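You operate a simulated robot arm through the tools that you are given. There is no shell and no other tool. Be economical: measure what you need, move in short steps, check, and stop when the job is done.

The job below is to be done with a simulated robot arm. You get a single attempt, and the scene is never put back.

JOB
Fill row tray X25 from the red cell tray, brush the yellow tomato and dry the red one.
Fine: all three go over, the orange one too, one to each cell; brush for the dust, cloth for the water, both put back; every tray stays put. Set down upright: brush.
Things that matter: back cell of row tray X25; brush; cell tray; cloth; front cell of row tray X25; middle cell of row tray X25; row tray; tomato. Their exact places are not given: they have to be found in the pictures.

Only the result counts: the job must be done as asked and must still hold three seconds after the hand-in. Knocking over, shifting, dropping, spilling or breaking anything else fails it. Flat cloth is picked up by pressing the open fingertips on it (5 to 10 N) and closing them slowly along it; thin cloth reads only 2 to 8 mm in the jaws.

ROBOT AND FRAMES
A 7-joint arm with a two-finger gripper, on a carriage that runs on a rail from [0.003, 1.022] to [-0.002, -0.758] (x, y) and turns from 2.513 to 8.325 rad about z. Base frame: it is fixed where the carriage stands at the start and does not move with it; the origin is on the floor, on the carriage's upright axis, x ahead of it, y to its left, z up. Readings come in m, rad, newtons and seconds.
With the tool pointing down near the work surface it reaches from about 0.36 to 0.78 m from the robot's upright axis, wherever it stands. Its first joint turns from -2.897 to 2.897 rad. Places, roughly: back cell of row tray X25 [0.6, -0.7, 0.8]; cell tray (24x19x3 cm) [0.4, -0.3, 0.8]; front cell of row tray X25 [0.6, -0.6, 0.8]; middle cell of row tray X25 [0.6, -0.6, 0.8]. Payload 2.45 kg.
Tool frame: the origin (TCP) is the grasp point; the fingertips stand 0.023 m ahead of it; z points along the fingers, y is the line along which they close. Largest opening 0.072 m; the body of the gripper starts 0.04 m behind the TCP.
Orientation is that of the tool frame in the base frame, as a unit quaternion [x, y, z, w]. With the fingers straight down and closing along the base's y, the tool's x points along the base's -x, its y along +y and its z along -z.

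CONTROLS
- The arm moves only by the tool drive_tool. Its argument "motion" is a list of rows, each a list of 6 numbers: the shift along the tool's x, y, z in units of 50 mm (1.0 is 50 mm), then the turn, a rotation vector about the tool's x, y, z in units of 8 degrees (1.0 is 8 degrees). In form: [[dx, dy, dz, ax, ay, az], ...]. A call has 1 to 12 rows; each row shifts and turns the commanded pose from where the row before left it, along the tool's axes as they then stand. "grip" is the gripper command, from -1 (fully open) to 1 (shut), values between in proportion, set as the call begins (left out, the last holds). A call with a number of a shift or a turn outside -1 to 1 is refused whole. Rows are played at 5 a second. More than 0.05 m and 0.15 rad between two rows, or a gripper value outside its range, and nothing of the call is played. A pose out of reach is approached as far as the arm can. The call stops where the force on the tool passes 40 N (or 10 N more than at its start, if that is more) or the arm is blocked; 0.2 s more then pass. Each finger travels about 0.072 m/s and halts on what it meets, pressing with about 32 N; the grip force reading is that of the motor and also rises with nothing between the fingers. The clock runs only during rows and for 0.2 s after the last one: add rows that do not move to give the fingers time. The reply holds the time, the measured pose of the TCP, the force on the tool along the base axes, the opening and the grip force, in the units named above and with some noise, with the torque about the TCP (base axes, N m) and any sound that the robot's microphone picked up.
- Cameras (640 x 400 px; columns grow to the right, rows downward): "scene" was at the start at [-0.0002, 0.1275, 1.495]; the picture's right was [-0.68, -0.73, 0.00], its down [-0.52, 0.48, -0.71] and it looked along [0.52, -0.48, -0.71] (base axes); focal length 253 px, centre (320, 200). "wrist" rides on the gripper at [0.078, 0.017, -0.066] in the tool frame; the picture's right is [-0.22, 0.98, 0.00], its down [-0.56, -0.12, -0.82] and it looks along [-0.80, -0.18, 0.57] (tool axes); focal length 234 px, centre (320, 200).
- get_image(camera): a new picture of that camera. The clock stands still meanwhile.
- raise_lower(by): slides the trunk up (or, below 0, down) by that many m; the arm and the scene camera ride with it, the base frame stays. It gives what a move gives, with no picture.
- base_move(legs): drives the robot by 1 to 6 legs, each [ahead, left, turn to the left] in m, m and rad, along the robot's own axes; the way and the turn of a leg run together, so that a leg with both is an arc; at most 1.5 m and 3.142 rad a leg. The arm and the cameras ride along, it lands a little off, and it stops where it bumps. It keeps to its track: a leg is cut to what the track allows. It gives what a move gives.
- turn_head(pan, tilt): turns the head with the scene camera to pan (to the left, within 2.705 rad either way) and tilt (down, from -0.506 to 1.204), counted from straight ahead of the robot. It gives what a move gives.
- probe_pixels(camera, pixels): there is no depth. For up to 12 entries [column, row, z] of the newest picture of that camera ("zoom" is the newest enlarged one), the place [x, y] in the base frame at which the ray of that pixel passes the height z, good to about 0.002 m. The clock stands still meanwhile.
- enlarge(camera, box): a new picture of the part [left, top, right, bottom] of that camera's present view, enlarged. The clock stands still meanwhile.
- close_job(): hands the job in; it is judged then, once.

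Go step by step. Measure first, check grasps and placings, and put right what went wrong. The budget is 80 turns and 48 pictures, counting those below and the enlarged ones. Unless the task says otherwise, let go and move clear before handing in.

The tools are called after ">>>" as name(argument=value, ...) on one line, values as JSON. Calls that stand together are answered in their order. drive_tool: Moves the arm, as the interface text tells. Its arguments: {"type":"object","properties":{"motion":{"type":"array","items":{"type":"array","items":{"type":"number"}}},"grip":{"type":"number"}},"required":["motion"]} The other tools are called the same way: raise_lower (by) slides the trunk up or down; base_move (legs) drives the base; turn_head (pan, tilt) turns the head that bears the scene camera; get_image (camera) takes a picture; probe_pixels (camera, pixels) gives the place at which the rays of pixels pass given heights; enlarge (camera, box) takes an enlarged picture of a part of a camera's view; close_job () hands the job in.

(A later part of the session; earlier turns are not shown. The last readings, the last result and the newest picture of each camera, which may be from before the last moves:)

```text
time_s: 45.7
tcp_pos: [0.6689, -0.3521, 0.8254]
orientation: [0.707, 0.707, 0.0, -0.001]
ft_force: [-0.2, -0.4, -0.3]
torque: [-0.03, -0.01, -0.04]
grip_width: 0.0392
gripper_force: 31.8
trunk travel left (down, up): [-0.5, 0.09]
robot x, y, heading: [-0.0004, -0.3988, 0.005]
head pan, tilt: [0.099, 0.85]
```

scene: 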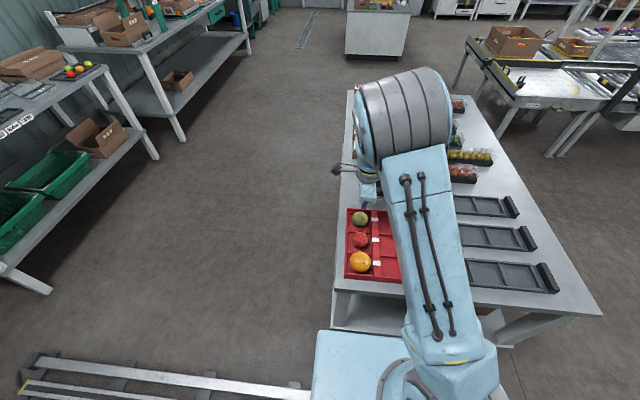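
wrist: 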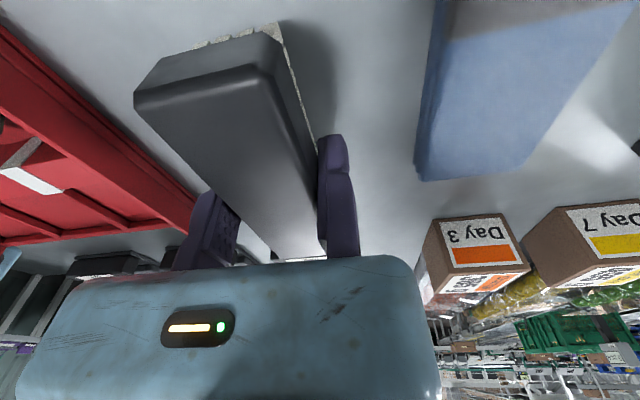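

>>> drive_tool(motion=[[0, 0, 0.02, 0, 0, 0], [0, 0, 0, 0, 0, 0]])

>>> get_image(camera="wrist")

```text
time_s: 46.3
tcp_pos: [0.6675, -0.3526, 0.8256]
orientation: [0.707, 0.707, 0.002, 0.0]
ft_force: [1.2, -1.5, 4.9]
torque: [0.28, 0.11, -0.03]
grip_width: 0.0392
gripper_force: 32.2
trunk travel left (down, up): [-0.5, 0.09]
robot x, y, heading: [-0.0033, -0.399, -0.003]
head pan, tilt: [0.099, 0.85]
```

```text
18 pictures are left
```

wrist: 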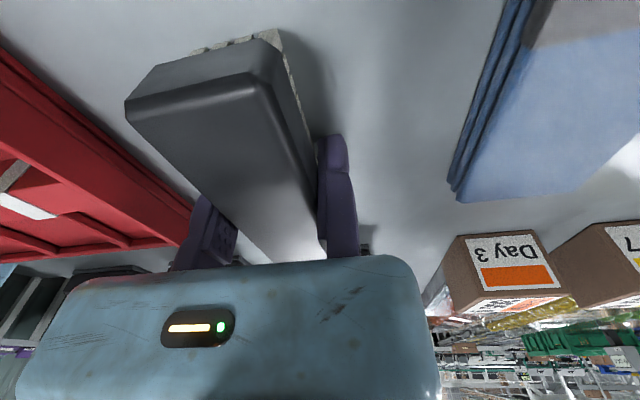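

The brush is seated on the table (4.9 N). Opening, rising straight up, and moving above the cloth.

>>> drive_tool(motion=[[0, 0, 0, 0, 0, 0], [0, 0, 0, 0, 0, 0], [0, 0, 0, 0, 0, 0], [0, 0.06, 0, 0, 0, 0], [0, 0, -0.3, 0, 0, 0], [0, 0, -0.5, 0, 0, 0], [0, 0, -0.7, 0, 0, 0], [0, 0, -0.5, 0, 0, 0]], grip=-1)

>>> drive_tool(motion=[[-0.02, 0.5, 0, 0, 0, 0], [0, 0.5, 0, 0, 0, 0], [0, 0.5, 0, 0, 0, 0], [0, 0.58, 0, 0, 0, 0], [0, 0, 0, 0, 0, 0], [0, 0, 0.5, 0, 0, 0], [0, 0, 0, 0, 0, 0]], grip=0.39)

>>> get_image(camera="wrist")

>>> enlarge(camera="scene", box=[335, 150, 431, 210])

```text
time_s: 48.1
tcp_pos: [0.6719, -0.3519, 0.9245]
orientation: [0.707, 0.707, 0.001, 0.0]
ft_force: [-0.5, 0.6, -0.4]
torque: [0.02, -0.01, -0.05]
grip_width: 0.072
gripper_force: 0.0
trunk travel left (down, up): [-0.5, 0.09]
robot x, y, heading: [-0.0027, -0.3925, -0.0]
head pan, tilt: [0.099, 0.85]
```

```text
time_s: 49.7
tcp_pos: [0.7761, -0.3532, 0.8998]
orientation: [0.708, 0.706, 0.0, 0.0]
ft_force: [0.3, 0.5, 0.7]
torque: [0.01, 0.0, 0.01]
grip_width: 0.0219
gripper_force: 0.1
trunk travel left (down, up): [-0.5, 0.09]
robot x, y, heading: [-0.0002, -0.3982, 0.0]
head pan, tilt: [0.099, 0.85]
```

```text
17 pictures are left
```

wrist: 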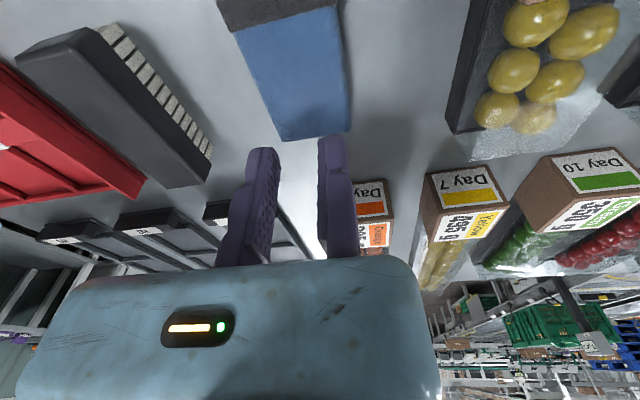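

```text
6.67 times, centred on (383, 180) of scene
```

zoom: 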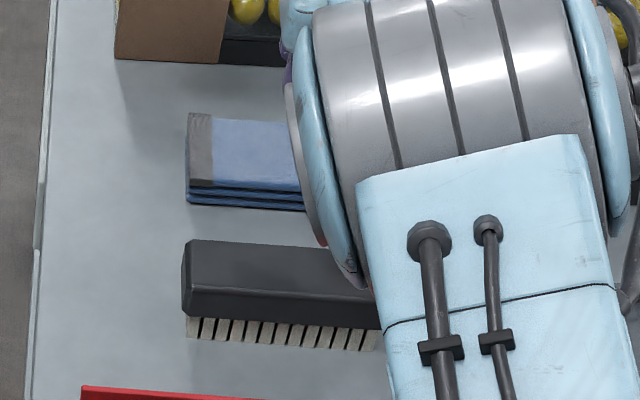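

The brush stands upright in its place. Probing the cloth in the wrist view.

>>> probe_pixels(camera="wrist", pixels=[[283, 140, 0.815], [350, 128, 0.815], [235, 30, 0.815], [345, 15, 0.815], [283, 140, 0.805], [350, 128, 0.805], [268, 155, 0.877], [328, 140, 0.877]])

```text
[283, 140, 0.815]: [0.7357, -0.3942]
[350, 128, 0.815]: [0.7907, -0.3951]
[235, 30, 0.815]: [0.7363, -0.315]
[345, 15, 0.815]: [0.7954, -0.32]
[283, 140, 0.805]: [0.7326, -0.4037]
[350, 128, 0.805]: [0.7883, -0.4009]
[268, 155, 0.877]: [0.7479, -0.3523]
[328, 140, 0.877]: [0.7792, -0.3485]
```

Cloth spans x 0.736–0.793, y -0.31…-0.40, and both fingertips (x 0.748 and 0.779) are above it. Descending until 5–10 N.

>>> drive_tool(motion=[[0, 0, 0.4, 0, 0, 0], [0, 0, 0.4, 0, 0, 0], [0, 0, 0.2, 0, 0, 0], [0, 0, 0, 0, 0, 0]])

>>> drive_tool(motion=[[0, 0, 0.05, 0, 0, 0], [0, 0, 0.05, 0, 0, 0], [0, 0, 0, 0, 0, 0]])

>>> drive_tool(motion=[[0, 0, 0.04, 0, 0, 0], [0, 0, 0, 0, 0, 0]])

```text
time_s: 50.7
tcp_pos: [0.7755, -0.351, 0.8493]
orientation: [0.706, 0.708, 0.0, 0.0]
ft_force: [-0.2, -0.6, -0.5]
torque: [0.01, 0.01, 0.0]
grip_width: 0.0221
gripper_force: 0.0
trunk travel left (down, up): [-0.5, 0.09]
robot x, y, heading: [-0.003, -0.3991, -0.002]
head pan, tilt: [0.099, 0.85]
```

```text
time_s: 51.5
tcp_pos: [0.7763, -0.3522, 0.8447]
orientation: [0.707, 0.707, 0.0, 0.0]
ft_force: [-0.4, -0.1, 0.7]
torque: [-0.04, 0.01, 0.01]
grip_width: 0.0222
gripper_force: 0.1
trunk travel left (down, up): [-0.5, 0.09]
robot x, y, heading: [-0.002, -0.3979, 0.002]
head pan, tilt: [0.099, 0.85]
```

```text
time_s: 52.1
tcp_pos: [0.7759, -0.3521, 0.8447]
orientation: [0.707, 0.707, 0.001, 0.002]
ft_force: [0.1, 0.0, 10.5]
torque: [0.0, 0.16, -0.06]
grip_width: 0.0222
gripper_force: 0.6
trunk travel left (down, up): [-0.5, 0.09]
robot x, y, heading: [0.0004, -0.4012, -0.006]
head pan, tilt: [0.099, 0.85]
```

Contact at 10.5 N. Easing off slightly, then closing in slow steps.

>>> drive_tool(motion=[[0, 0, -0.006, 0, 0, 0]], grip=0.47)

>>> drive_tool(motion=[[0, 0, 0, 0, 0, 0]], grip=0.55)

>>> drive_tool(motion=[[0, 0, 0, 0, 0, 0]], grip=0.63)

>>> drive_tool(motion=[[0, 0, 0, 0, 0, 0]], grip=0.71)

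>>> drive_tool(motion=[[0, 0, 0, 0, 0, 0]], grip=0.79)

>>> drive_tool(motion=[[0, 0, 0, 0, 0, 0]], grip=0.87)

>>> drive_tool(motion=[[0, 0, 0, 0, 0, 0], [0, 0, 0, 0, 0, 0]], grip=1)

```text
time_s: 52.5
tcp_pos: [0.7753, -0.3527, 0.8444]
orientation: [0.708, 0.706, 0.001, 0.001]
ft_force: [1.9, 0.2, 12.3]
torque: [0.0, 0.06, -0.01]
grip_width: 0.0159
gripper_force: 0.1
trunk travel left (down, up): [-0.5, 0.09]
robot x, y, heading: [-0.0012, -0.3983, -0.001]
head pan, tilt: [0.099, 0.85]
```

```text
time_s: 52.9
tcp_pos: [0.7748, -0.3523, 0.8448]
orientation: [0.707, 0.707, 0.001, 0.001]
ft_force: [2.9, 0.0, 14.0]
torque: [0.03, 0.03, -0.01]
grip_width: 0.0157
gripper_force: 0.1
trunk travel left (down, up): [-0.5, 0.09]
robot x, y, heading: [-0.0025, -0.4016, 0.005]
head pan, tilt: [0.099, 0.85]
```

```text
time_s: 53.3
tcp_pos: [0.7743, -0.3523, 0.8442]
orientation: [0.708, 0.707, 0.001, 0.0]
ft_force: [-2.3, -1.0, 15.1]
torque: [0.0, 0.15, -0.05]
grip_width: 0.0124
gripper_force: 0.1
trunk travel left (down, up): [-0.5, 0.09]
robot x, y, heading: [0.0004, -0.3969, -0.004]
head pan, tilt: [0.099, 0.85]
```

```text
time_s: 53.7
tcp_pos: [0.7735, -0.3518, 0.8442]
orientation: [0.707, 0.707, 0.001, 0.001]
ft_force: [-2.8, 0.1, 15.2]
torque: [0.02, 0.16, 0.01]
grip_width: 0.0101
gripper_force: 0.1
trunk travel left (down, up): [-0.5, 0.09]
robot x, y, heading: [-0.0027, -0.3973, -0.0]
head pan, tilt: [0.099, 0.85]
```

```text
time_s: 54.1
tcp_pos: [0.7747, -0.3525, 0.8443]
orientation: [0.707, 0.707, 0.001, 0.001]
ft_force: [-2.9, -0.6, 15.8]
torque: [0.03, 0.16, 0.0]
grip_width: 0.0081
gripper_force: 0.4
trunk travel left (down, up): [-0.5, 0.09]
robot x, y, heading: [-0.0036, -0.4009, 0.005]
head pan, tilt: [0.099, 0.85]
```

```text
time_s: 54.5
tcp_pos: [0.7749, -0.3527, 0.845]
orientation: [0.707, 0.707, 0.001, 0.001]
ft_force: [-7.2, -0.6, 18.3]
torque: [0.0, 0.3, 0.01]
grip_width: 0.006
gripper_force: 8.2
trunk travel left (down, up): [-0.5, 0.09]
robot x, y, heading: [0.0013, -0.3994, 0.001]
head pan, tilt: [0.099, 0.85]
```

```text
time_s: 55.1
tcp_pos: [0.7739, -0.3531, 0.8456]
orientation: [0.708, 0.707, 0.001, 0.0]
ft_force: [-2.1, 0.2, 16.1]
torque: [-0.04, 0.04, 0.0]
grip_width: 0.0062
gripper_force: 28.3
trunk travel left (down, up): [-0.5, 0.09]
robot x, y, heading: [-0.0027, -0.4033, 0.005]
head pan, tilt: [0.099, 0.85]
```

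Cloth reads 6.2 mm in the jaws at 28 N, so it's pinched. Lifting slowly.

>>> drive_tool(motion=[[0, 0, -0.1, 0, 0, 0], [0, 0, -0.2, 0, 0, 0], [0, 0, -0.3, 0, 0, 0], [0, 0, -0.4, 0, 0, 0], [0, 0, -0.4, 0, 0, 0], [0, 0, -0.4, 0, 0, 0], [0, 0, -0.4, 0, 0, 0], [0, 0, 0, 0, 0, 0]])

>>> get_image(camera="wrist")

```text
time_s: 56.9
tcp_pos: [0.7748, -0.3527, 0.9537]
orientation: [0.707, 0.707, 0.0, 0.0]
ft_force: [0.0, -0.8, 0.2]
torque: [-0.01, 0.0, 0.01]
grip_width: 0.0001
gripper_force: 28.2
trunk travel left (down, up): [-0.5, 0.09]
robot x, y, heading: [-0.001, -0.4009, -0.001]
head pan, tilt: [0.099, 0.85]
```

```text
15 pictures are left
```

wrist: 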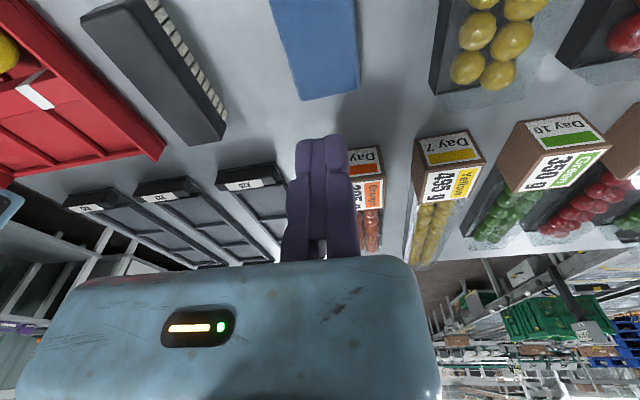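

The cloth slipped out and still lies in place. I'll retry with a wider start, lighter pressure and a much slower lift.

>>> drive_tool(motion=[[0, 0.06, 0.4, 0, 0, 0], [0, 0, 0.5, 0, 0, 0], [0, 0, 0.5, 0, 0, 0], [0, 0, 0.4, 0, 0, 0], [0, 0, 0.24, 0, 0, 0], [0, 0, 0.1, 0, 0, 0], [0, 0, 0, 0, 0, 0]], grip=0.167)

>>> drive_tool(motion=[[0, 0, 0.025, 0, 0, 0], [0, 0, 0, 0, 0, 0]])

```text
time_s: 58.5
tcp_pos: [0.7779, -0.3528, 0.846]
orientation: [0.707, 0.707, 0.0, -0.001]
ft_force: [-0.3, 0.3, -0.2]
torque: [-0.01, 0.03, 0.01]
grip_width: 0.0301
gripper_force: 0.0
trunk travel left (down, up): [-0.5, 0.09]
robot x, y, heading: [0.0005, -0.3972, -0.004]
head pan, tilt: [0.099, 0.85]
```

```text
time_s: 59.1
tcp_pos: [0.7778, -0.3529, 0.8437]
orientation: [0.708, 0.707, 0.0, 0.0]
ft_force: [-0.3, 0.9, 0.5]
torque: [0.01, 0.02, 0.03]
grip_width: 0.03
gripper_force: 0.0
trunk travel left (down, up): [-0.5, 0.09]
robot x, y, heading: [-0.0027, -0.3986, 0.001]
head pan, tilt: [0.099, 0.85]
```

>>> drive_tool(motion=[[0, 0, 0.016, 0, 0, 0], [0, 0, 0, 0, 0, 0]])

>>> drive_tool(motion=[[0, 0, 0.01, 0, 0, 0], [0, 0, 0, 0, 0, 0]])

```text
time_s: 59.7
tcp_pos: [0.7777, -0.352, 0.8449]
orientation: [0.707, 0.707, 0.001, 0.0]
ft_force: [0.3, 0.6, 2.8]
torque: [0.04, 0.05, 0.01]
grip_width: 0.0298
gripper_force: 0.2
trunk travel left (down, up): [-0.5, 0.09]
robot x, y, heading: [-0.0013, -0.4011, -0.002]
head pan, tilt: [0.099, 0.85]
```

```text
time_s: 60.3
tcp_pos: [0.7773, -0.3544, 0.8443]
orientation: [0.707, 0.707, 0.001, 0.0]
ft_force: [2.9, -0.6, 7.1]
torque: [-0.05, 0.02, -0.01]
grip_width: 0.0301
gripper_force: 0.0
trunk travel left (down, up): [-0.5, 0.09]
robot x, y, heading: [-0.0031, -0.3997, -0.001]
head pan, tilt: [0.099, 0.85]
```

7 N on the cloth. Closing slowly with tiny pressure relief.

>>> drive_tool(motion=[[0, 0, 0, 0, 0, 0], [0, 0, 0, 0, 0, 0]], grip=0.25)

>>> drive_tool(motion=[[0, 0, -0.002, 0, 0, 0], [0, 0, 0, 0, 0, 0]], grip=0.33)

>>> drive_tool(motion=[[0, 0, -0.002, 0, 0, 0], [0, 0, 0, 0, 0, 0]], grip=0.41)

>>> drive_tool(motion=[[0, 0, -0.002, 0, 0, 0], [0, 0, 0, 0, 0, 0]], grip=0.49)

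>>> drive_tool(motion=[[0, 0, -0.002, 0, 0, 0], [0, 0, 0, 0, 0, 0]], grip=0.57)

>>> drive_tool(motion=[[0, 0, -0.002, 0, 0, 0], [0, 0, 0, 0, 0, 0]], grip=0.65)

>>> drive_tool(motion=[[0, 0, -0.002, 0, 0, 0], [0, 0, 0, 0, 0, 0]], grip=0.73)

>>> drive_tool(motion=[[0, 0, -0.002, 0, 0, 0], [0, 0, 0, 0, 0, 0]], grip=0.81)

>>> drive_tool(motion=[[0, 0, -0.002, 0, 0, 0], [0, 0, 0, 0, 0, 0], [0, 0, 0, 0, 0, 0]], grip=0.9)

>>> drive_tool(motion=[[0, 0, 0, 0, 0, 0], [0, 0, 0, 0, 0, 0], [0, 0, 0, 0, 0, 0]], grip=1)

>>> drive_tool(motion=[[0, 0, -0.02, 0, 0, 0], [0, 0, -0.02, 0, 0, 0], [0, 0, -0.02, 0, 0, 0], [0, 0, -0.02, 0, 0, 0], [0, 0, 0, 0, 0, 0]])

```text
time_s: 60.9
tcp_pos: [0.7773, -0.3523, 0.8449]
orientation: [0.707, 0.707, 0.0, 0.0]
ft_force: [-0.6, -1.0, 8.7]
torque: [0.0, 0.1, -0.03]
grip_width: 0.0276
gripper_force: 0.5
trunk travel left (down, up): [-0.5, 0.09]
robot x, y, heading: [0.0017, -0.3991, -0.005]
head pan, tilt: [0.099, 0.85]
```

```text
time_s: 61.5
tcp_pos: [0.778, -0.3519, 0.8453]
orientation: [0.707, 0.708, 0.001, 0.001]
ft_force: [1.3, 0.9, 9.3]
torque: [-0.01, 0.08, -0.02]
grip_width: 0.0219
gripper_force: 0.1
trunk travel left (down, up): [-0.5, 0.09]
robot x, y, heading: [-0.0039, -0.3995, 0.001]
head pan, tilt: [0.099, 0.85]
```

```text
time_s: 62.1
tcp_pos: [0.7776, -0.3523, 0.8441]
orientation: [0.707, 0.707, 0.001, -0.001]
ft_force: [0.6, 1.8, 9.3]
torque: [0.06, 0.09, -0.02]
grip_width: 0.0219
gripper_force: 0.3
trunk travel left (down, up): [-0.5, 0.09]
robot x, y, heading: [0.0005, -0.4027, -0.001]
head pan, tilt: [0.099, 0.85]
```

```text
time_s: 62.7
tcp_pos: [0.7774, -0.3542, 0.8446]
orientation: [0.707, 0.707, 0.0, 0.001]
ft_force: [2.5, 1.4, 9.1]
torque: [0.0, 0.04, 0.01]
grip_width: 0.0155
gripper_force: 0.1
trunk travel left (down, up): [-0.5, 0.09]
robot x, y, heading: [-0.0018, -0.4, -0.003]
head pan, tilt: [0.099, 0.85]
```

```text
time_s: 63.3
tcp_pos: [0.7776, -0.3533, 0.8449]
orientation: [0.707, 0.708, 0.0, 0.0]
ft_force: [1.3, -0.2, 9.8]
torque: [-0.01, 0.03, -0.03]
grip_width: 0.0156
gripper_force: 0.1
trunk travel left (down, up): [-0.5, 0.09]
robot x, y, heading: [-0.0012, -0.397, -0.002]
head pan, tilt: [0.099, 0.85]
```

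```text
time_s: 63.9
tcp_pos: [0.7777, -0.3526, 0.8458]
orientation: [0.707, 0.707, 0.001, 0.0]
ft_force: [-3.5, -0.9, 7.5]
torque: [-0.04, 0.1, -0.04]
grip_width: 0.0131
gripper_force: 0.5
trunk travel left (down, up): [-0.5, 0.09]
robot x, y, heading: [0.0017, -0.3983, 0.002]
head pan, tilt: [0.099, 0.85]
```

```text
time_s: 64.5
tcp_pos: [0.7785, -0.3531, 0.8456]
orientation: [0.707, 0.707, 0.0, 0.0]
ft_force: [-1.1, 0.5, 5.2]
torque: [0.02, 0.03, 0.02]
grip_width: 0.0099
gripper_force: 0.2
trunk travel left (down, up): [-0.5, 0.09]
robot x, y, heading: [-0.0001, -0.4003, -0.0]
head pan, tilt: [0.099, 0.85]
```

```text
time_s: 65.1
tcp_pos: [0.7781, -0.3534, 0.8445]
orientation: [0.708, 0.706, 0.0, 0.0]
ft_force: [0.6, -0.2, 4.5]
torque: [-0.01, -0.01, 0.02]
grip_width: 0.0061
gripper_force: 0.1
trunk travel left (down, up): [-0.5, 0.09]
robot x, y, heading: [-0.0012, -0.4007, -0.0]
head pan, tilt: [0.099, 0.85]
```

```text
time_s: 65.9
tcp_pos: [0.7781, -0.3529, 0.8439]
orientation: [0.707, 0.707, -0.001, 0.0]
ft_force: [0.1, 0.2, 1.9]
torque: [-0.01, 0.01, -0.02]
grip_width: 0.0059
gripper_force: 28.5
trunk travel left (down, up): [-0.5, 0.09]
robot x, y, heading: [0.001, -0.3937, 0.001]
head pan, tilt: [0.099, 0.85]
```

```text
time_s: 66.7
tcp_pos: [0.7781, -0.3528, 0.8447]
orientation: [0.707, 0.707, 0.0, 0.0]
ft_force: [0.4, -0.2, -0.2]
torque: [0.0, 0.0, 0.01]
grip_width: 0.0061
gripper_force: 28.5
trunk travel left (down, up): [-0.5, 0.09]
robot x, y, heading: [-0.0012, -0.4007, 0.002]
head pan, tilt: [0.099, 0.85]
```

```text
time_s: 67.9
tcp_pos: [0.777, -0.3524, 0.8487]
orientation: [0.707, 0.707, 0.0, -0.001]
ft_force: [0.4, -0.3, -0.4]
torque: [0.01, -0.01, 0.0]
grip_width: 0.0
gripper_force: 28.2
trunk travel left (down, up): [-0.5, 0.09]
robot x, y, heading: [0.0007, -0.3972, -0.002]
head pan, tilt: [0.099, 0.85]
```

It let go again, and the press force had faded to 2 N by the end of the close. I'll repeat while holding 5–10 N throughout.

>>> drive_tool(motion=[[0, 0, -0.1, 0, 0, 0], [0, 0, 0, 0, 0, 0], [0, 0, 0.16, 0, 0, 0], [0, 0, 0, 0, 0, 0]], grip=0.1)

>>> drive_tool(motion=[[0, 0, 0.026, 0, 0, 0], [0, 0, 0, 0, 0, 0]])

>>> get_image(camera="wrist")

```text
time_s: 68.9
tcp_pos: [0.7779, -0.3528, 0.8455]
orientation: [0.707, 0.707, 0.001, -0.001]
ft_force: [0.7, 0.7, 0.3]
torque: [-0.04, 0.01, -0.02]
grip_width: 0.0325
gripper_force: 0.1
trunk travel left (down, up): [-0.5, 0.09]
robot x, y, heading: [-0.003, -0.4018, -0.005]
head pan, tilt: [0.099, 0.85]
```

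```text
time_s: 69.5
tcp_pos: [0.7776, -0.3524, 0.8441]
orientation: [0.707, 0.707, 0.0, 0.001]
ft_force: [0.4, 0.1, 3.7]
torque: [0.04, -0.03, 0.02]
grip_width: 0.0324
gripper_force: 0.0
trunk travel left (down, up): [-0.5, 0.09]
robot x, y, heading: [-0.0009, -0.4006, -0.001]
head pan, tilt: [0.099, 0.85]
```

```text
14 pictures are left
```

wrist: 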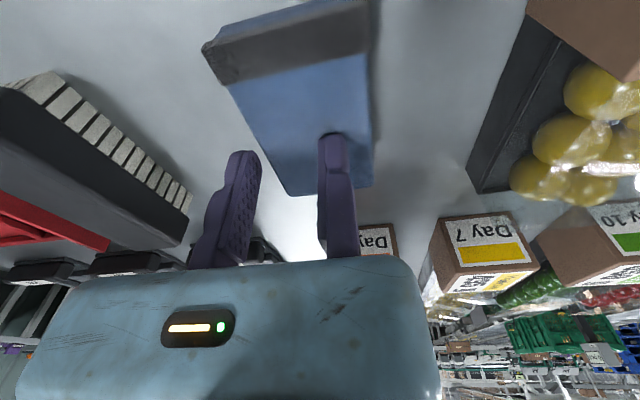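

The left finger stands off the near edge of the cloth (tip at (245,155), cloth edge at col 262). I'll shift 10 mm further out with a 26 mm opening so both tips press the cloth.

>>> drive_tool(motion=[[0, 0, -0.15, 0, 0, 0], [0, 0.2, 0, 0, 0, 0], [0, 0, 0, 0, 0, 0], [0, 0, 0.12, 0, 0, 0], [0, 0, 0, 0, 0, 0]], grip=0.278)

>>> drive_tool(motion=[[0, 0, 0.03, 0, 0, 0], [0, 0, 0, 0, 0, 0]])

>>> drive_tool(motion=[[0, 0, 0.01, 0, 0, 0], [0, 0, 0, 0, 0, 0]])

```text
time_s: 70.7
tcp_pos: [0.7894, -0.353, 0.8467]
orientation: [0.707, 0.707, 0.0, 0.0]
ft_force: [-0.5, -0.5, 0.2]
torque: [-0.02, 0.02, -0.01]
grip_width: 0.0257
gripper_force: 0.1
trunk travel left (down, up): [-0.5, 0.09]
robot x, y, heading: [0.0008, -0.3993, -0.0]
head pan, tilt: [0.099, 0.85]
```

```text
time_s: 71.3
tcp_pos: [0.7876, -0.3532, 0.8444]
orientation: [0.707, 0.707, 0.0, 0.001]
ft_force: [1.1, -0.2, 4.0]
torque: [0.02, 0.07, -0.06]
grip_width: 0.0261
gripper_force: 0.0
trunk travel left (down, up): [-0.5, 0.09]
robot x, y, heading: [-0.0023, -0.3958, 0.002]
head pan, tilt: [0.099, 0.85]
```

```text
time_s: 71.9
tcp_pos: [0.7879, -0.354, 0.8447]
orientation: [0.707, 0.707, 0.001, 0.0]
ft_force: [0.4, 0.0, 8.2]
torque: [0.02, 0.17, -0.05]
grip_width: 0.026
gripper_force: 0.0
trunk travel left (down, up): [-0.5, 0.09]
robot x, y, heading: [-0.002, -0.3989, 0.0]
head pan, tilt: [0.099, 0.85]
```

>>> drive_tool(motion=[[0, 0, 0, 0, 0, 0], [0, 0, 0, 0, 0, 0]], grip=0.38)

>>> drive_tool(motion=[[0, 0, 0, 0, 0, 0], [0, 0, 0, 0, 0, 0]], grip=0.48)

>>> drive_tool(motion=[[0, 0, 0, 0, 0, 0], [0, 0, 0, 0, 0, 0]], grip=0.58)

```text
time_s: 72.5
tcp_pos: [0.7878, -0.3535, 0.8447]
orientation: [0.707, 0.707, 0.001, 0.001]
ft_force: [5.0, -0.2, 12.0]
torque: [0.01, 0.04, 0.0]
grip_width: 0.0178
gripper_force: 0.1
trunk travel left (down, up): [-0.5, 0.09]
robot x, y, heading: [-0.0014, -0.3965, -0.001]
head pan, tilt: [0.099, 0.85]
```

```text
time_s: 73.1
tcp_pos: [0.7884, -0.3529, 0.8437]
orientation: [0.707, 0.707, 0.0, 0.001]
ft_force: [2.9, -0.1, 14.2]
torque: [0.0, 0.03, 0.02]
grip_width: 0.0175
gripper_force: 0.0
trunk travel left (down, up): [-0.5, 0.09]
robot x, y, heading: [-0.0001, -0.4013, -0.001]
head pan, tilt: [0.099, 0.85]
```

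```text
time_s: 73.7
tcp_pos: [0.7879, -0.3531, 0.8452]
orientation: [0.707, 0.707, 0.001, 0.0]
ft_force: [-1.3, 0.1, 14.1]
torque: [0.0, 0.12, 0.03]
grip_width: 0.0137
gripper_force: 0.1
trunk travel left (down, up): [-0.5, 0.09]
robot x, y, heading: [-0.0014, -0.402, 0.001]
head pan, tilt: [0.099, 0.85]
```

>>> drive_tool(motion=[[0, 0, -0.012, 0, 0, 0], [0, 0, 0, 0, 0, 0]], grip=0.66)

>>> drive_tool(motion=[[0, 0, 0, 0, 0, 0], [0, 0, 0, 0, 0, 0]], grip=0.74)

```text
time_s: 74.3
tcp_pos: [0.788, -0.3529, 0.8452]
orientation: [0.707, 0.707, 0.0, 0.0]
ft_force: [-0.8, 0.7, 9.7]
torque: [0.0, 0.07, 0.02]
grip_width: 0.0105
gripper_force: 0.0
trunk travel left (down, up): [-0.5, 0.09]
robot x, y, heading: [0.0003, -0.4012, 0.0]
head pan, tilt: [0.099, 0.85]
```

```text
time_s: 74.9
tcp_pos: [0.7873, -0.3525, 0.8445]
orientation: [0.707, 0.707, 0.0, 0.0]
ft_force: [-0.2, 0.6, 7.5]
torque: [0.04, 0.09, 0.05]
grip_width: 0.0105
gripper_force: 1.2
trunk travel left (down, up): [-0.5, 0.09]
robot x, y, heading: [-0.0008, -0.399, -0.003]
head pan, tilt: [0.099, 0.85]
```

>>> drive_tool(motion=[[0, 0, 0, 0, 0, 0], [0, 0, 0, 0, 0, 0]], grip=0.82)

>>> drive_tool(motion=[[0, 0, 0, 0, 0, 0], [0, 0, 0, 0, 0, 0]], grip=0.92)

>>> drive_tool(motion=[[0, 0, 0, 0, 0, 0], [0, 0, 0, 0, 0, 0]], grip=1)

```text
time_s: 75.5
tcp_pos: [0.787, -0.3535, 0.8443]
orientation: [0.707, 0.707, 0.0, 0.0]
ft_force: [-2.5, -0.3, 7.1]
torque: [-0.01, 0.07, -0.02]
grip_width: 0.0072
gripper_force: 0.7
trunk travel left (down, up): [-0.5, 0.09]
robot x, y, heading: [0.0012, -0.4007, 0.003]
head pan, tilt: [0.099, 0.85]
```

```text
time_s: 76.1
tcp_pos: [0.7878, -0.3531, 0.8444]
orientation: [0.707, 0.707, 0.001, 0.001]
ft_force: [-0.1, -0.9, 6.4]
torque: [-0.02, 0.01, -0.01]
grip_width: 0.0061
gripper_force: 11.2
trunk travel left (down, up): [-0.5, 0.09]
robot x, y, heading: [-0.0076, -0.3962, -0.003]
head pan, tilt: [0.099, 0.85]
```

```text
time_s: 76.7
tcp_pos: [0.7876, -0.3521, 0.8455]
orientation: [0.707, 0.707, 0.0, 0.0]
ft_force: [-0.8, 0.7, 6.6]
torque: [0.0, -0.03, -0.02]
grip_width: 0.0061
gripper_force: 28.9
trunk travel left (down, up): [-0.5, 0.09]
robot x, y, heading: [-0.0028, -0.3984, 0.001]
head pan, tilt: [0.099, 0.85]
```

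Jaws at 6.1 mm with 6.6 N press maintained. Lifting very slowly.

>>> drive_tool(motion=[[0, 0, -0.02, 0, 0, 0], [0, 0, -0.02, 0, 0, 0], [0, 0, -0.02, 0, 0, 0], [0, 0, -0.02, 0, 0, 0], [0, 0, -0.02, 0, 0, 0], [0, 0, -0.04, 0, 0, 0], [0, 0, -0.06, 0, 0, 0], [0, 0, 0, 0, 0, 0]])

```text
time_s: 78.5
tcp_pos: [0.7891, -0.3528, 0.8548]
orientation: [0.707, 0.707, -0.001, 0.001]
ft_force: [-0.4, 0.4, -0.5]
torque: [-0.01, -0.03, 0.0]
grip_width: 0.0
gripper_force: 28.3
trunk travel left (down, up): [-0.5, 0.09]
robot x, y, heading: [-0.0014, -0.4013, 0.002]
head pan, tilt: [0.099, 0.85]
```

Lost it again. I'll look at what the cloth did.

>>> drive_tool(motion=[[0, 0, -0.5, 0, 0, 0], [0, 0, -0.5, 0, 0, 0], [0, -0.4, -0.3, 0, 0, 0], [0, -0.4, 0, 0, 0, 0], [0, 0, 0, 0, 0, 0]], grip=-1)

>>> enlarge(camera="wrist", box=[180, 0, 440, 170])

```text
time_s: 79.7
tcp_pos: [0.7827, -0.3501, 0.923]
orientation: [0.708, 0.707, -0.001, -0.001]
ft_force: [0.1, -0.4, 0.3]
torque: [0.0, -0.05, 0.0]
grip_width: 0.0722
gripper_force: 0.1
out of reach, approached as far as the arm can: row 3, 4
trunk travel left (down, up): [-0.5, 0.09]
robot x, y, heading: [-0.0029, -0.3952, 0.002]
head pan, tilt: [0.099, 0.85]
```

```text
2.35 times, centred on (310, 85) of wrist
```

zoom: 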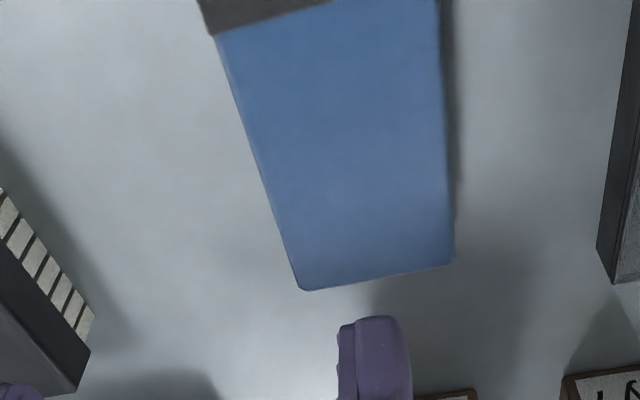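

The cloth still lies flat and smooth. I'll check the commanded pose after that out-of-reach note, then retry pinching at the cloth's centre while keeping the press within 5–10 N throughout.

>>> drive_tool(motion=[[0, 0, 0, 0, 0, 0], [0, 0, 0, 0, 0, 0]], grip=0.3)

```text
time_s: 80.3
tcp_pos: [0.7829, -0.351, 0.9237]
orientation: [0.707, 0.707, -0.001, -0.001]
ft_force: [-0.2, -0.6, -0.2]
torque: [-0.01, 0.03, -0.01]
grip_width: 0.0253
gripper_force: 0.0
trunk travel left (down, up): [-0.5, 0.09]
robot x, y, heading: [-0.0024, -0.3972, 0.002]
head pan, tilt: [0.099, 0.85]
```

>>> drive_tool(motion=[[0, -0.1, 0.3, 0, 0, 0], [0, 0, 0.4, 0, 0, 0], [0, 0, 0.4, 0, 0, 0], [0, 0, 0.3, 0, 0, 0], [0, 0, 0.1, 0, 0, 0], [0, 0, 0, 0, 0, 0]])

>>> drive_tool(motion=[[0, 0, 0.03, 0, 0, 0], [0, 0, 0, 0, 0, 0]])

>>> drive_tool(motion=[[0, 0, 0.02, 0, 0, 0], [0, 0, 0, 0, 0, 0]])

```text
time_s: 81.7
tcp_pos: [0.7881, -0.3505, 0.8461]
orientation: [0.707, 0.707, 0.0, -0.001]
ft_force: [-0.6, -0.5, -0.3]
torque: [-0.02, -0.04, 0.02]
grip_width: 0.025
gripper_force: 0.1
out of reach, approached as far as the arm can: row 1, 3
trunk travel left (down, up): [-0.5, 0.09]
robot x, y, heading: [-0.0003, -0.4029, -0.006]
head pan, tilt: [0.099, 0.85]
```

```text
time_s: 82.3
tcp_pos: [0.7882, -0.351, 0.8461]
orientation: [0.707, 0.707, 0.0, -0.001]
ft_force: [0.2, 1.2, 0.1]
torque: [0.04, 0.01, 0.03]
grip_width: 0.0252
gripper_force: 0.1
trunk travel left (down, up): [-0.5, 0.09]
robot x, y, heading: [-0.0037, -0.4022, 0.003]
head pan, tilt: [0.099, 0.85]
```

```text
time_s: 82.9
tcp_pos: [0.7896, -0.3503, 0.8451]
orientation: [0.707, 0.707, -0.001, -0.001]
ft_force: [0.3, 0.0, 0.0]
torque: [-0.02, 0.01, -0.01]
grip_width: 0.0249
gripper_force: 0.0
trunk travel left (down, up): [-0.5, 0.09]
robot x, y, heading: [-0.005, -0.3991, 0.001]
head pan, tilt: [0.099, 0.85]
```

>>> drive_tool(motion=[[0, 0, -0.2, 0, 0, 0], [0, -0.2, 0, 0, 0, 0], [0, 0, 0, 0, 0, 0]])

>>> drive_tool(motion=[[0, 0, 0.18, 0, 0, 0], [0, 0, 0, 0, 0, 0]])

>>> drive_tool(motion=[[0, 0, 0.03, 0, 0, 0], [0, 0, 0, 0, 0, 0]])

```text
time_s: 83.7
tcp_pos: [0.7882, -0.35, 0.8551]
orientation: [0.707, 0.707, 0.0, -0.001]
ft_force: [0.0, -0.4, 0.0]
torque: [-0.03, -0.01, -0.02]
grip_width: 0.0251
gripper_force: 0.0
out of reach, approached as far as the arm can: row 2
trunk travel left (down, up): [-0.5, 0.09]
robot x, y, heading: [-0.0002, -0.3982, 0.006]
head pan, tilt: [0.099, 0.85]
```

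```text
time_s: 84.3
tcp_pos: [0.788, -0.3499, 0.8466]
orientation: [0.707, 0.707, 0.0, 0.0]
ft_force: [-0.3, 0.5, 0.2]
torque: [0.01, 0.0, -0.02]
grip_width: 0.0253
gripper_force: 0.0
trunk travel left (down, up): [-0.5, 0.09]
robot x, y, heading: [-0.003, -0.3984, 0.003]
head pan, tilt: [0.099, 0.85]
```

```text
time_s: 84.9
tcp_pos: [0.7896, -0.3515, 0.8452]
orientation: [0.707, 0.708, 0.0, 0.0]
ft_force: [-0.6, -0.1, 0.5]
torque: [0.0, -0.01, -0.03]
grip_width: 0.0252
gripper_force: 0.1
trunk travel left (down, up): [-0.5, 0.09]
robot x, y, heading: [0.0004, -0.3997, -0.002]
head pan, tilt: [0.099, 0.85]
```

The arm seems stuck at full stretch at x≈0.788. I'll lift off and pull back with larger steps.

>>> drive_tool(motion=[[0, 0, -0.5, 0, 0, 0], [0, -0.8, -0.3, 0, 0, 0], [0, -0.8, 0, 0, 0, 0], [0, 0, 0, 0, 0, 0]])

```text
time_s: 86.1
tcp_pos: [0.7364, -0.341, 0.9148]
orientation: [0.698, 0.714, 0.036, 0.033]
ft_force: [-0.3, 0.1, 0.5]
torque: [0.03, -0.05, -0.02]
grip_width: 0.0253
gripper_force: 0.6
out of reach, approached as far as the arm can: row 2
trunk travel left (down, up): [-0.5, 0.09]
robot x, y, heading: [-0.0009, -0.3989, -0.002]
head pan, tilt: [0.099, 0.85]
stopped in row 4: the arm was blocked; the commanded pose is now the measured one
```

Blocked with a small tilt. I'll check again with a null step and look at the arm.

>>> drive_tool(motion=[[0, 0, 0, 0, 0, 0], [0, 0, 0, 0, 0, 0]])

>>> get_image(camera="scene")

```text
time_s: 86.7
tcp_pos: [0.7379, -0.3406, 0.9122]
orientation: [0.698, 0.714, 0.035, 0.031]
ft_force: [-0.3, 0.3, 0.6]
torque: [-0.02, -0.01, -0.02]
grip_width: 0.0253
gripper_force: 0.1
trunk travel left (down, up): [-0.5, 0.09]
robot x, y, heading: [-0.0038, -0.3992, -0.005]
head pan, tilt: [0.099, 0.85]
```

```text
12 pictures are left
```

scene: 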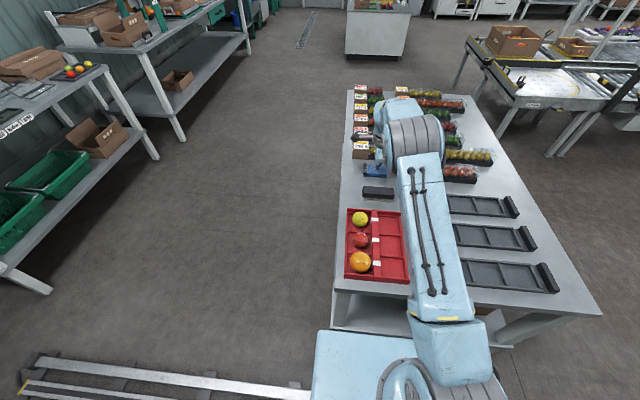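

The arm is clear of things; it is just slightly tilted. Straightening the tool while retreating a little.

>>> drive_tool(motion=[[0, -0.4, -0.1, 0.33, -0.02, 0.08], [0, -0.4, 0, 0.337, -0.02, 0.082], [0, 0, 0, 0, 0, 0], [0, 0, 0, 0, 0, 0]])

```text
time_s: 87.7
tcp_pos: [0.6966, -0.3423, 0.914]
orientation: [0.708, 0.707, -0.001, -0.001]
ft_force: [0.9, 0.4, 0.0]
torque: [-0.05, -0.01, 0.0]
grip_width: 0.0252
gripper_force: 0.1
trunk travel left (down, up): [-0.5, 0.09]
robot x, y, heading: [-0.002, -0.4011, -0.003]
head pan, tilt: [0.099, 0.85]
```

Straight again. I'll turn the tool back so the fingers close along y, the cloth's long side, which gives more room, and then move over the cloth centre.

>>> drive_tool(motion=[[0, 0, 0, 0, 0, -0.9375], [0, 0, 0, 0, 0, -0.9375], [0, 0, 0, 0, 0, -0.9375], [0, 0, 0, 0, 0, -0.9375], [0, 0, 0, 0, 0, -0.9375], [0, 0, 0, 0, 0, -0.9375], [0, 0, 0, 0, 0, -0.9375], [0, 0, 0, 0, 0, -0.9375], [0, 0, 0, 0, 0, -0.9375], [0, 0, 0, 0, 0, -0.9375], [0, 0, 0, 0, 0, -0.9375], [0, 0, 0, 0, 0, -0.9375]])

>>> drive_tool(motion=[[-0.4, 0.2, 0, 0, 0, 0], [-0.5, 0, 0, 0, 0, 0], [-0.46, 0, 0, 0, 0, 0], [0, 0, 0.4, 0, 0, 0], [0, 0, 0.4, 0, 0, 0], [0, 0, 0.3, 0, 0, 0], [0, 0, 0.15, 0, 0, 0], [0, 0, 0, 0, 0, 0]], grip=-0.25)

>>> get_image(camera="wrist")

```text
time_s: 90.3
tcp_pos: [0.6962, -0.3422, 0.9149]
orientation: [-0.001, 1.0, 0.0, -0.001]
ft_force: [-0.3, -0.4, -1.5]
torque: [0.0, 0.03, 0.0]
grip_width: 0.0252
gripper_force: 0.0
trunk travel left (down, up): [-0.5, 0.09]
robot x, y, heading: [0.001, -0.3994, -0.003]
head pan, tilt: [0.099, 0.85]
```

```text
time_s: 92.1
tcp_pos: [0.7656, -0.3319, 0.8522]
orientation: [0.0, 1.0, 0.0, -0.001]
ft_force: [-0.6, -0.7, -0.1]
torque: [0.01, 0.01, 0.0]
grip_width: 0.0451
gripper_force: 0.0
trunk travel left (down, up): [-0.5, 0.09]
robot x, y, heading: [0.0009, -0.3999, -0.0]
head pan, tilt: [0.099, 0.85]
```

```text
11 pictures are left
```

wrist: 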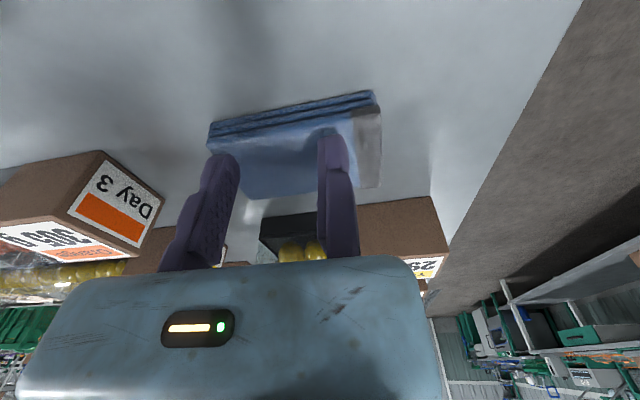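

Fingertips are over the cloth with the left one near the edge; I'll shift 5 mm to the right with a 40 mm opening and press.

>>> drive_tool(motion=[[0, 0.1, 0, 0, 0, 0], [0, 0, 0.1, 0, 0, 0], [0, 0, 0, 0, 0, 0]], grip=-0.11)

>>> drive_tool(motion=[[0, 0, 0.03, 0, 0, 0], [0, 0, 0, 0, 0, 0]])

>>> drive_tool(motion=[[0, 0, 0.02, 0, 0, 0], [0, 0, 0, 0, 0, 0]])

```text
time_s: 92.9
tcp_pos: [0.7648, -0.3264, 0.8471]
orientation: [0.0, 1.0, -0.001, -0.001]
ft_force: [0.0, 0.0, -0.6]
torque: [0.0, 0.03, -0.03]
grip_width: 0.0401
gripper_force: 0.0
trunk travel left (down, up): [-0.5, 0.09]
robot x, y, heading: [-0.0004, -0.4003, -0.005]
head pan, tilt: [0.099, 0.85]
```

```text
time_s: 93.5
tcp_pos: [0.766, -0.3265, 0.8458]
orientation: [0.0, 1.0, -0.001, 0.0]
ft_force: [0.1, -0.5, 1.1]
torque: [0.0, 0.01, 0.01]
grip_width: 0.0399
gripper_force: 0.2
trunk travel left (down, up): [-0.5, 0.09]
robot x, y, heading: [-0.002, -0.3968, -0.002]
head pan, tilt: [0.099, 0.85]
```

```text
time_s: 94.1
tcp_pos: [0.7649, -0.3267, 0.8438]
orientation: [0.001, 1.0, 0.0, 0.0]
ft_force: [-0.4, 0.7, 1.1]
torque: [-0.03, 0.0, -0.01]
grip_width: 0.0398
gripper_force: 0.1
trunk travel left (down, up): [-0.5, 0.09]
robot x, y, heading: [-0.0037, -0.3996, -0.001]
head pan, tilt: [0.099, 0.85]
```

>>> drive_tool(motion=[[0, 0, 0.014, 0, 0, 0], [0, 0, 0, 0, 0, 0]])

>>> drive_tool(motion=[[0, 0, 0.006, 0, 0, 0], [0, 0, 0, 0, 0, 0]])

```text
time_s: 94.7
tcp_pos: [0.764, -0.328, 0.8451]
orientation: [0.0, 1.0, -0.001, 0.001]
ft_force: [0.3, -0.8, 5.2]
torque: [-0.14, -0.04, -0.02]
grip_width: 0.04
gripper_force: 0.0
trunk travel left (down, up): [-0.5, 0.09]
robot x, y, heading: [-0.0011, -0.3972, -0.004]
head pan, tilt: [0.099, 0.85]
```

```text
time_s: 95.3
tcp_pos: [0.7645, -0.328, 0.8456]
orientation: [0.0, 1.0, 0.0, 0.0]
ft_force: [1.5, 0.4, 10.0]
torque: [-0.18, -0.04, 0.04]
grip_width: 0.0399
gripper_force: 0.1
trunk travel left (down, up): [-0.5, 0.09]
robot x, y, heading: [0.0023, -0.397, -0.001]
head pan, tilt: [0.099, 0.85]
```

>>> drive_tool(motion=[[0, 0, -0.008, 0, 0, 0], [0, 0, 0, 0, 0, 0]], grip=-0.02)

>>> drive_tool(motion=[[0, 0, -0.003, 0, 0, 0], [0, 0, 0, 0, 0, 0]], grip=0.07)

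>>> drive_tool(motion=[[0, 0, -0.003, 0, 0, 0], [0, 0, 0, 0, 0, 0]], grip=0.16)

```text
time_s: 95.9
tcp_pos: [0.7644, -0.3287, 0.8436]
orientation: [0.0, 1.0, 0.0, 0.0]
ft_force: [1.9, -2.0, 10.9]
torque: [-0.19, -0.04, 0.04]
grip_width: 0.0361
gripper_force: 0.1
trunk travel left (down, up): [-0.5, 0.09]
robot x, y, heading: [0.0015, -0.4021, 0.003]
head pan, tilt: [0.099, 0.85]
```

```text
time_s: 96.5
tcp_pos: [0.764, -0.3276, 0.8443]
orientation: [0.0, 1.0, 0.0, -0.001]
ft_force: [0.6, 0.7, 10.2]
torque: [-0.22, 0.04, -0.03]
grip_width: 0.0319
gripper_force: 0.0
trunk travel left (down, up): [-0.5, 0.09]
robot x, y, heading: [-0.0032, -0.4013, 0.004]
head pan, tilt: [0.099, 0.85]
```

```text
time_s: 97.1
tcp_pos: [0.7644, -0.3283, 0.8443]
orientation: [0.0, 1.0, 0.001, 0.0]
ft_force: [-0.2, -0.7, 11.5]
torque: [-0.16, -0.01, -0.03]
grip_width: 0.0304
gripper_force: 0.2
trunk travel left (down, up): [-0.5, 0.09]
robot x, y, heading: [-0.0002, -0.4011, -0.001]
head pan, tilt: [0.099, 0.85]
```

>>> drive_tool(motion=[[0, 0, -0.012, 0, 0, 0], [0, 0, 0, 0, 0, 0]], grip=0.24)

>>> drive_tool(motion=[[0, 0, -0.003, 0, 0, 0], [0, 0, 0, 0, 0, 0]], grip=0.32)

>>> drive_tool(motion=[[0, 0, -0.002, 0, 0, 0], [0, 0, 0, 0, 0, 0]], grip=0.4)

>>> drive_tool(motion=[[0, 0, -0.001, 0, 0, 0], [0, 0, 0, 0, 0, 0]], grip=0.48)

```text
time_s: 97.7
tcp_pos: [0.765, -0.3262, 0.8449]
orientation: [0.0, 1.0, 0.001, 0.0]
ft_force: [-0.1, -0.6, 6.8]
torque: [-0.09, -0.05, 0.02]
grip_width: 0.0263
gripper_force: 0.0
trunk travel left (down, up): [-0.5, 0.09]
robot x, y, heading: [0.0002, -0.3998, -0.002]
head pan, tilt: [0.099, 0.85]
```

```text
time_s: 98.3
tcp_pos: [0.7645, -0.3274, 0.8452]
orientation: [0.0, 1.0, 0.0, -0.002]
ft_force: [-0.5, -1.1, 3.2]
torque: [-0.06, 0.03, -0.06]
grip_width: 0.0249
gripper_force: 0.0
trunk travel left (down, up): [-0.5, 0.09]
robot x, y, heading: [-0.0034, -0.3952, 0.002]
head pan, tilt: [0.099, 0.85]
```

```text
time_s: 98.9
tcp_pos: [0.7649, -0.3258, 0.8451]
orientation: [0.0, 1.0, -0.001, -0.002]
ft_force: [0.1, 0.5, 1.7]
torque: [-0.03, -0.02, 0.0]
grip_width: 0.0215
gripper_force: 0.1
trunk travel left (down, up): [-0.5, 0.09]
robot x, y, heading: [-0.004, -0.4017, 0.001]
head pan, tilt: [0.099, 0.85]
```

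```text
time_s: 99.5
tcp_pos: [0.7653, -0.3263, 0.8455]
orientation: [0.001, 1.0, 0.0, 0.0]
ft_force: [0.4, 0.2, 0.0]
torque: [0.04, -0.02, -0.02]
grip_width: 0.0188
gripper_force: 0.1
trunk travel left (down, up): [-0.5, 0.09]
robot x, y, heading: [-0.002, -0.3967, 0.002]
head pan, tilt: [0.099, 0.85]
```

Pressure has gone to zero. Pressing again to about 7 N before continuing to close.

>>> drive_tool(motion=[[0, 0, 0.016, 0, 0, 0], [0, 0, 0, 0, 0, 0], [0, 0, 0, 0, 0, 0], [0, 0, 0, 0, 0, 0]])

>>> drive_tool(motion=[[0, 0, 0, 0, 0, 0], [0, 0, 0, 0, 0, 0]], grip=0.54)

```text
time_s: 100.5
tcp_pos: [0.7642, -0.3275, 0.8441]
orientation: [0.0, 1.0, 0.0, 0.0]
ft_force: [2.8, 0.0, 5.5]
torque: [-0.04, -0.06, 0.0]
grip_width: 0.0189
gripper_force: 0.0
trunk travel left (down, up): [-0.5, 0.09]
robot x, y, heading: [-0.0017, -0.3984, -0.001]
head pan, tilt: [0.099, 0.85]
```

```text
time_s: 101.1
tcp_pos: [0.7645, -0.3281, 0.8436]
orientation: [0.0, 1.0, 0.0, 0.0]
ft_force: [0.6, -1.2, 7.1]
torque: [-0.1, -0.04, -0.01]
grip_width: 0.0168
gripper_force: 0.2
trunk travel left (down, up): [-0.5, 0.09]
robot x, y, heading: [-0.001, -0.3993, 0.005]
head pan, tilt: [0.099, 0.85]
```

>>> drive_tool(motion=[[0, 0, 0, 0, 0, 0], [0, 0, 0, 0, 0, 0]], grip=0.6)

>>> drive_tool(motion=[[0, 0, 0, 0, 0, 0], [0, 0, 0, 0, 0, 0]], grip=0.67)

>>> drive_tool(motion=[[0, 0, 0, 0, 0, 0], [0, 0, 0, 0, 0, 0]], grip=0.74)

```text
time_s: 101.7
tcp_pos: [0.763, -0.328, 0.845]
orientation: [0.0, 1.0, 0.0, -0.001]
ft_force: [0.6, -2.5, 8.5]
torque: [-0.13, 0.01, -0.01]
grip_width: 0.0149
gripper_force: 0.4
trunk travel left (down, up): [-0.5, 0.09]
robot x, y, heading: [0.001, -0.3954, -0.001]
head pan, tilt: [0.099, 0.85]
```

```text
time_s: 102.3
tcp_pos: [0.7652, -0.3285, 0.8452]
orientation: [-0.001, 1.0, 0.001, 0.0]
ft_force: [-0.1, -4.6, 10.6]
torque: [-0.24, 0.01, 0.04]
grip_width: 0.0126
gripper_force: 5.2
trunk travel left (down, up): [-0.5, 0.09]
robot x, y, heading: [0.0002, -0.398, 0.001]
head pan, tilt: [0.099, 0.85]
```

```text
time_s: 102.9
tcp_pos: [0.7634, -0.3248, 0.8453]
orientation: [-0.001, 1.0, 0.001, -0.001]
ft_force: [0.7, 4.0, 9.1]
torque: [0.1, -0.03, 0.03]
grip_width: 0.006
gripper_force: 0.1
trunk travel left (down, up): [-0.5, 0.09]
robot x, y, heading: [-0.0024, -0.3984, -0.001]
head pan, tilt: [0.099, 0.85]
```

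>>> drive_tool(motion=[[0, 0, 0, 0, 0, 0], [0, 0, 0, 0, 0, 0]], grip=0.84)

>>> drive_tool(motion=[[0, 0, 0, 0, 0, 0], [0, 0, 0, 0, 0, 0]], grip=1)

>>> drive_tool(motion=[[0, 0, -0.02, 0, 0, 0], [0, 0, -0.02, 0, 0, 0], [0, 0, -0.02, 0, 0, 0], [0, 0, -0.02, 0, 0, 0], [0, 0, -0.02, 0, 0, 0], [0, 0, -0.04, 0, 0, 0], [0, 0, -0.06, 0, 0, 0], [0, 0, 0, 0, 0, 0]])

```text
time_s: 103.5
tcp_pos: [0.764, -0.327, 0.8447]
orientation: [0.0, 1.0, 0.001, 0.0]
ft_force: [-0.8, 3.2, 9.9]
torque: [0.07, 0.01, 0.01]
grip_width: 0.0062
gripper_force: 0.0
trunk travel left (down, up): [-0.5, 0.09]
robot x, y, heading: [0.0033, -0.4005, 0.0]
head pan, tilt: [0.099, 0.85]
```

```text
time_s: 104.1
tcp_pos: [0.7641, -0.3291, 0.8441]
orientation: [0.001, 1.0, 0.0, 0.0]
ft_force: [-0.5, -4.4, 9.9]
torque: [-0.06, 0.03, -0.06]
grip_width: 0.0061
gripper_force: 28.3
trunk travel left (down, up): [-0.5, 0.09]
robot x, y, heading: [-0.0011, -0.3984, 0.002]
head pan, tilt: [0.099, 0.85]
```

```text
time_s: 105.9
tcp_pos: [0.7648, -0.3285, 0.8544]
orientation: [0.0, 1.0, 0.0, -0.001]
ft_force: [0.1, -0.7, 0.2]
torque: [0.03, 0.03, 0.01]
grip_width: 0.0003
gripper_force: 28.6
trunk travel left (down, up): [-0.5, 0.09]
robot x, y, heading: [-0.0, -0.4001, 0.004]
head pan, tilt: [0.099, 0.85]
```

Fingertip pinching slides off this folded pad: 6 mm, then nothing. It is a stiff stack about 58 mm wide and 20 mm thick, so I'll grip it by its sides along x, with the fixed finger on the near side (tool turned the other way).

>>> drive_tool(motion=[[0, 0, -0.4, 0, 0, 0], [0.36, -0.25, -0.5, 0, 0, 0], [0.36, -0.26, -0.5, 0, 0, 0], [0, 0, 0, 0, 0, 0]], grip=-1)

>>> drive_tool(motion=[[0, 0, 0, 0, 0, -0.9375], [0, 0, 0, 0, 0, -0.9375], [0, 0, 0, 0, 0, -0.9375], [0, 0, 0, 0, 0, -0.9375], [0, 0, 0, 0, 0, -0.9375], [0, 0, 0, 0, 0, -0.9375], [0, 0, 0, 0, 0, -0.9375], [0, 0, 0, 0, 0, -0.9375], [0, 0, 0, 0, 0, -0.9375], [0, 0, 0, 0, 0, -0.9375], [0, 0, 0, 0, 0, -0.9375], [0, 0, 0, 0, 0, -0.9375]])

>>> get_image(camera="wrist")

```text
time_s: 106.9
tcp_pos: [0.7281, -0.3536, 0.9253]
orientation: [0.0, 1.0, 0.0, -0.001]
ft_force: [-1.1, 1.2, 1.1]
torque: [-0.02, -0.02, 0.0]
grip_width: 0.0724
gripper_force: 0.1
trunk travel left (down, up): [-0.5, 0.09]
robot x, y, heading: [-0.004, -0.3984, 0.003]
head pan, tilt: [0.099, 0.85]
```

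```text
time_s: 109.5
tcp_pos: [0.7286, -0.3523, 0.9234]
orientation: [0.707, -0.707, -0.001, 0.001]
ft_force: [-0.2, -1.4, 0.7]
torque: [0.03, 0.02, 0.0]
grip_width: 0.0719
gripper_force: 0.1
trunk travel left (down, up): [-0.5, 0.09]
robot x, y, heading: [-0.0008, -0.3983, -0.001]
head pan, tilt: [0.099, 0.85]
```

```text
10 pictures are left
```

wrist: 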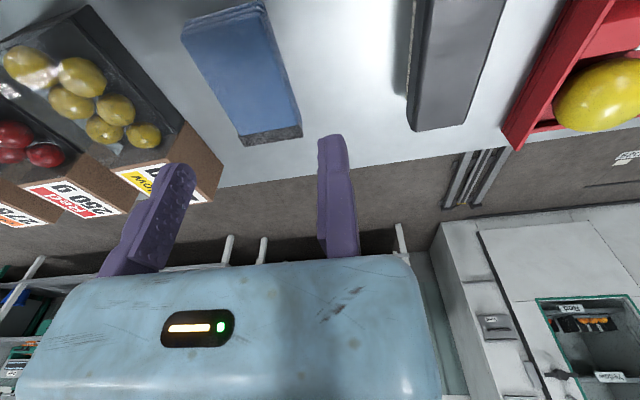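

>>> probe_pixels(camera="wrist", pixels=[[241, 136, 0.82], [300, 127, 0.82], [200, 65, 0.82], [280, 55, 0.82], [185, 40, 0.82], [266, 15, 0.82], [185, 165, 0.82], [150, 150, 0.86]])

```text
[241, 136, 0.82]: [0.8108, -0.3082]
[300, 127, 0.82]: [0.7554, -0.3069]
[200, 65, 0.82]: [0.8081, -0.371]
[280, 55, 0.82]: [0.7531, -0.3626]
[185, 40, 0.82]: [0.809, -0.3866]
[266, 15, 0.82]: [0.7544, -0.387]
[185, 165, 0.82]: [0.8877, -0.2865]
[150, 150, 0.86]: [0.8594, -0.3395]
```

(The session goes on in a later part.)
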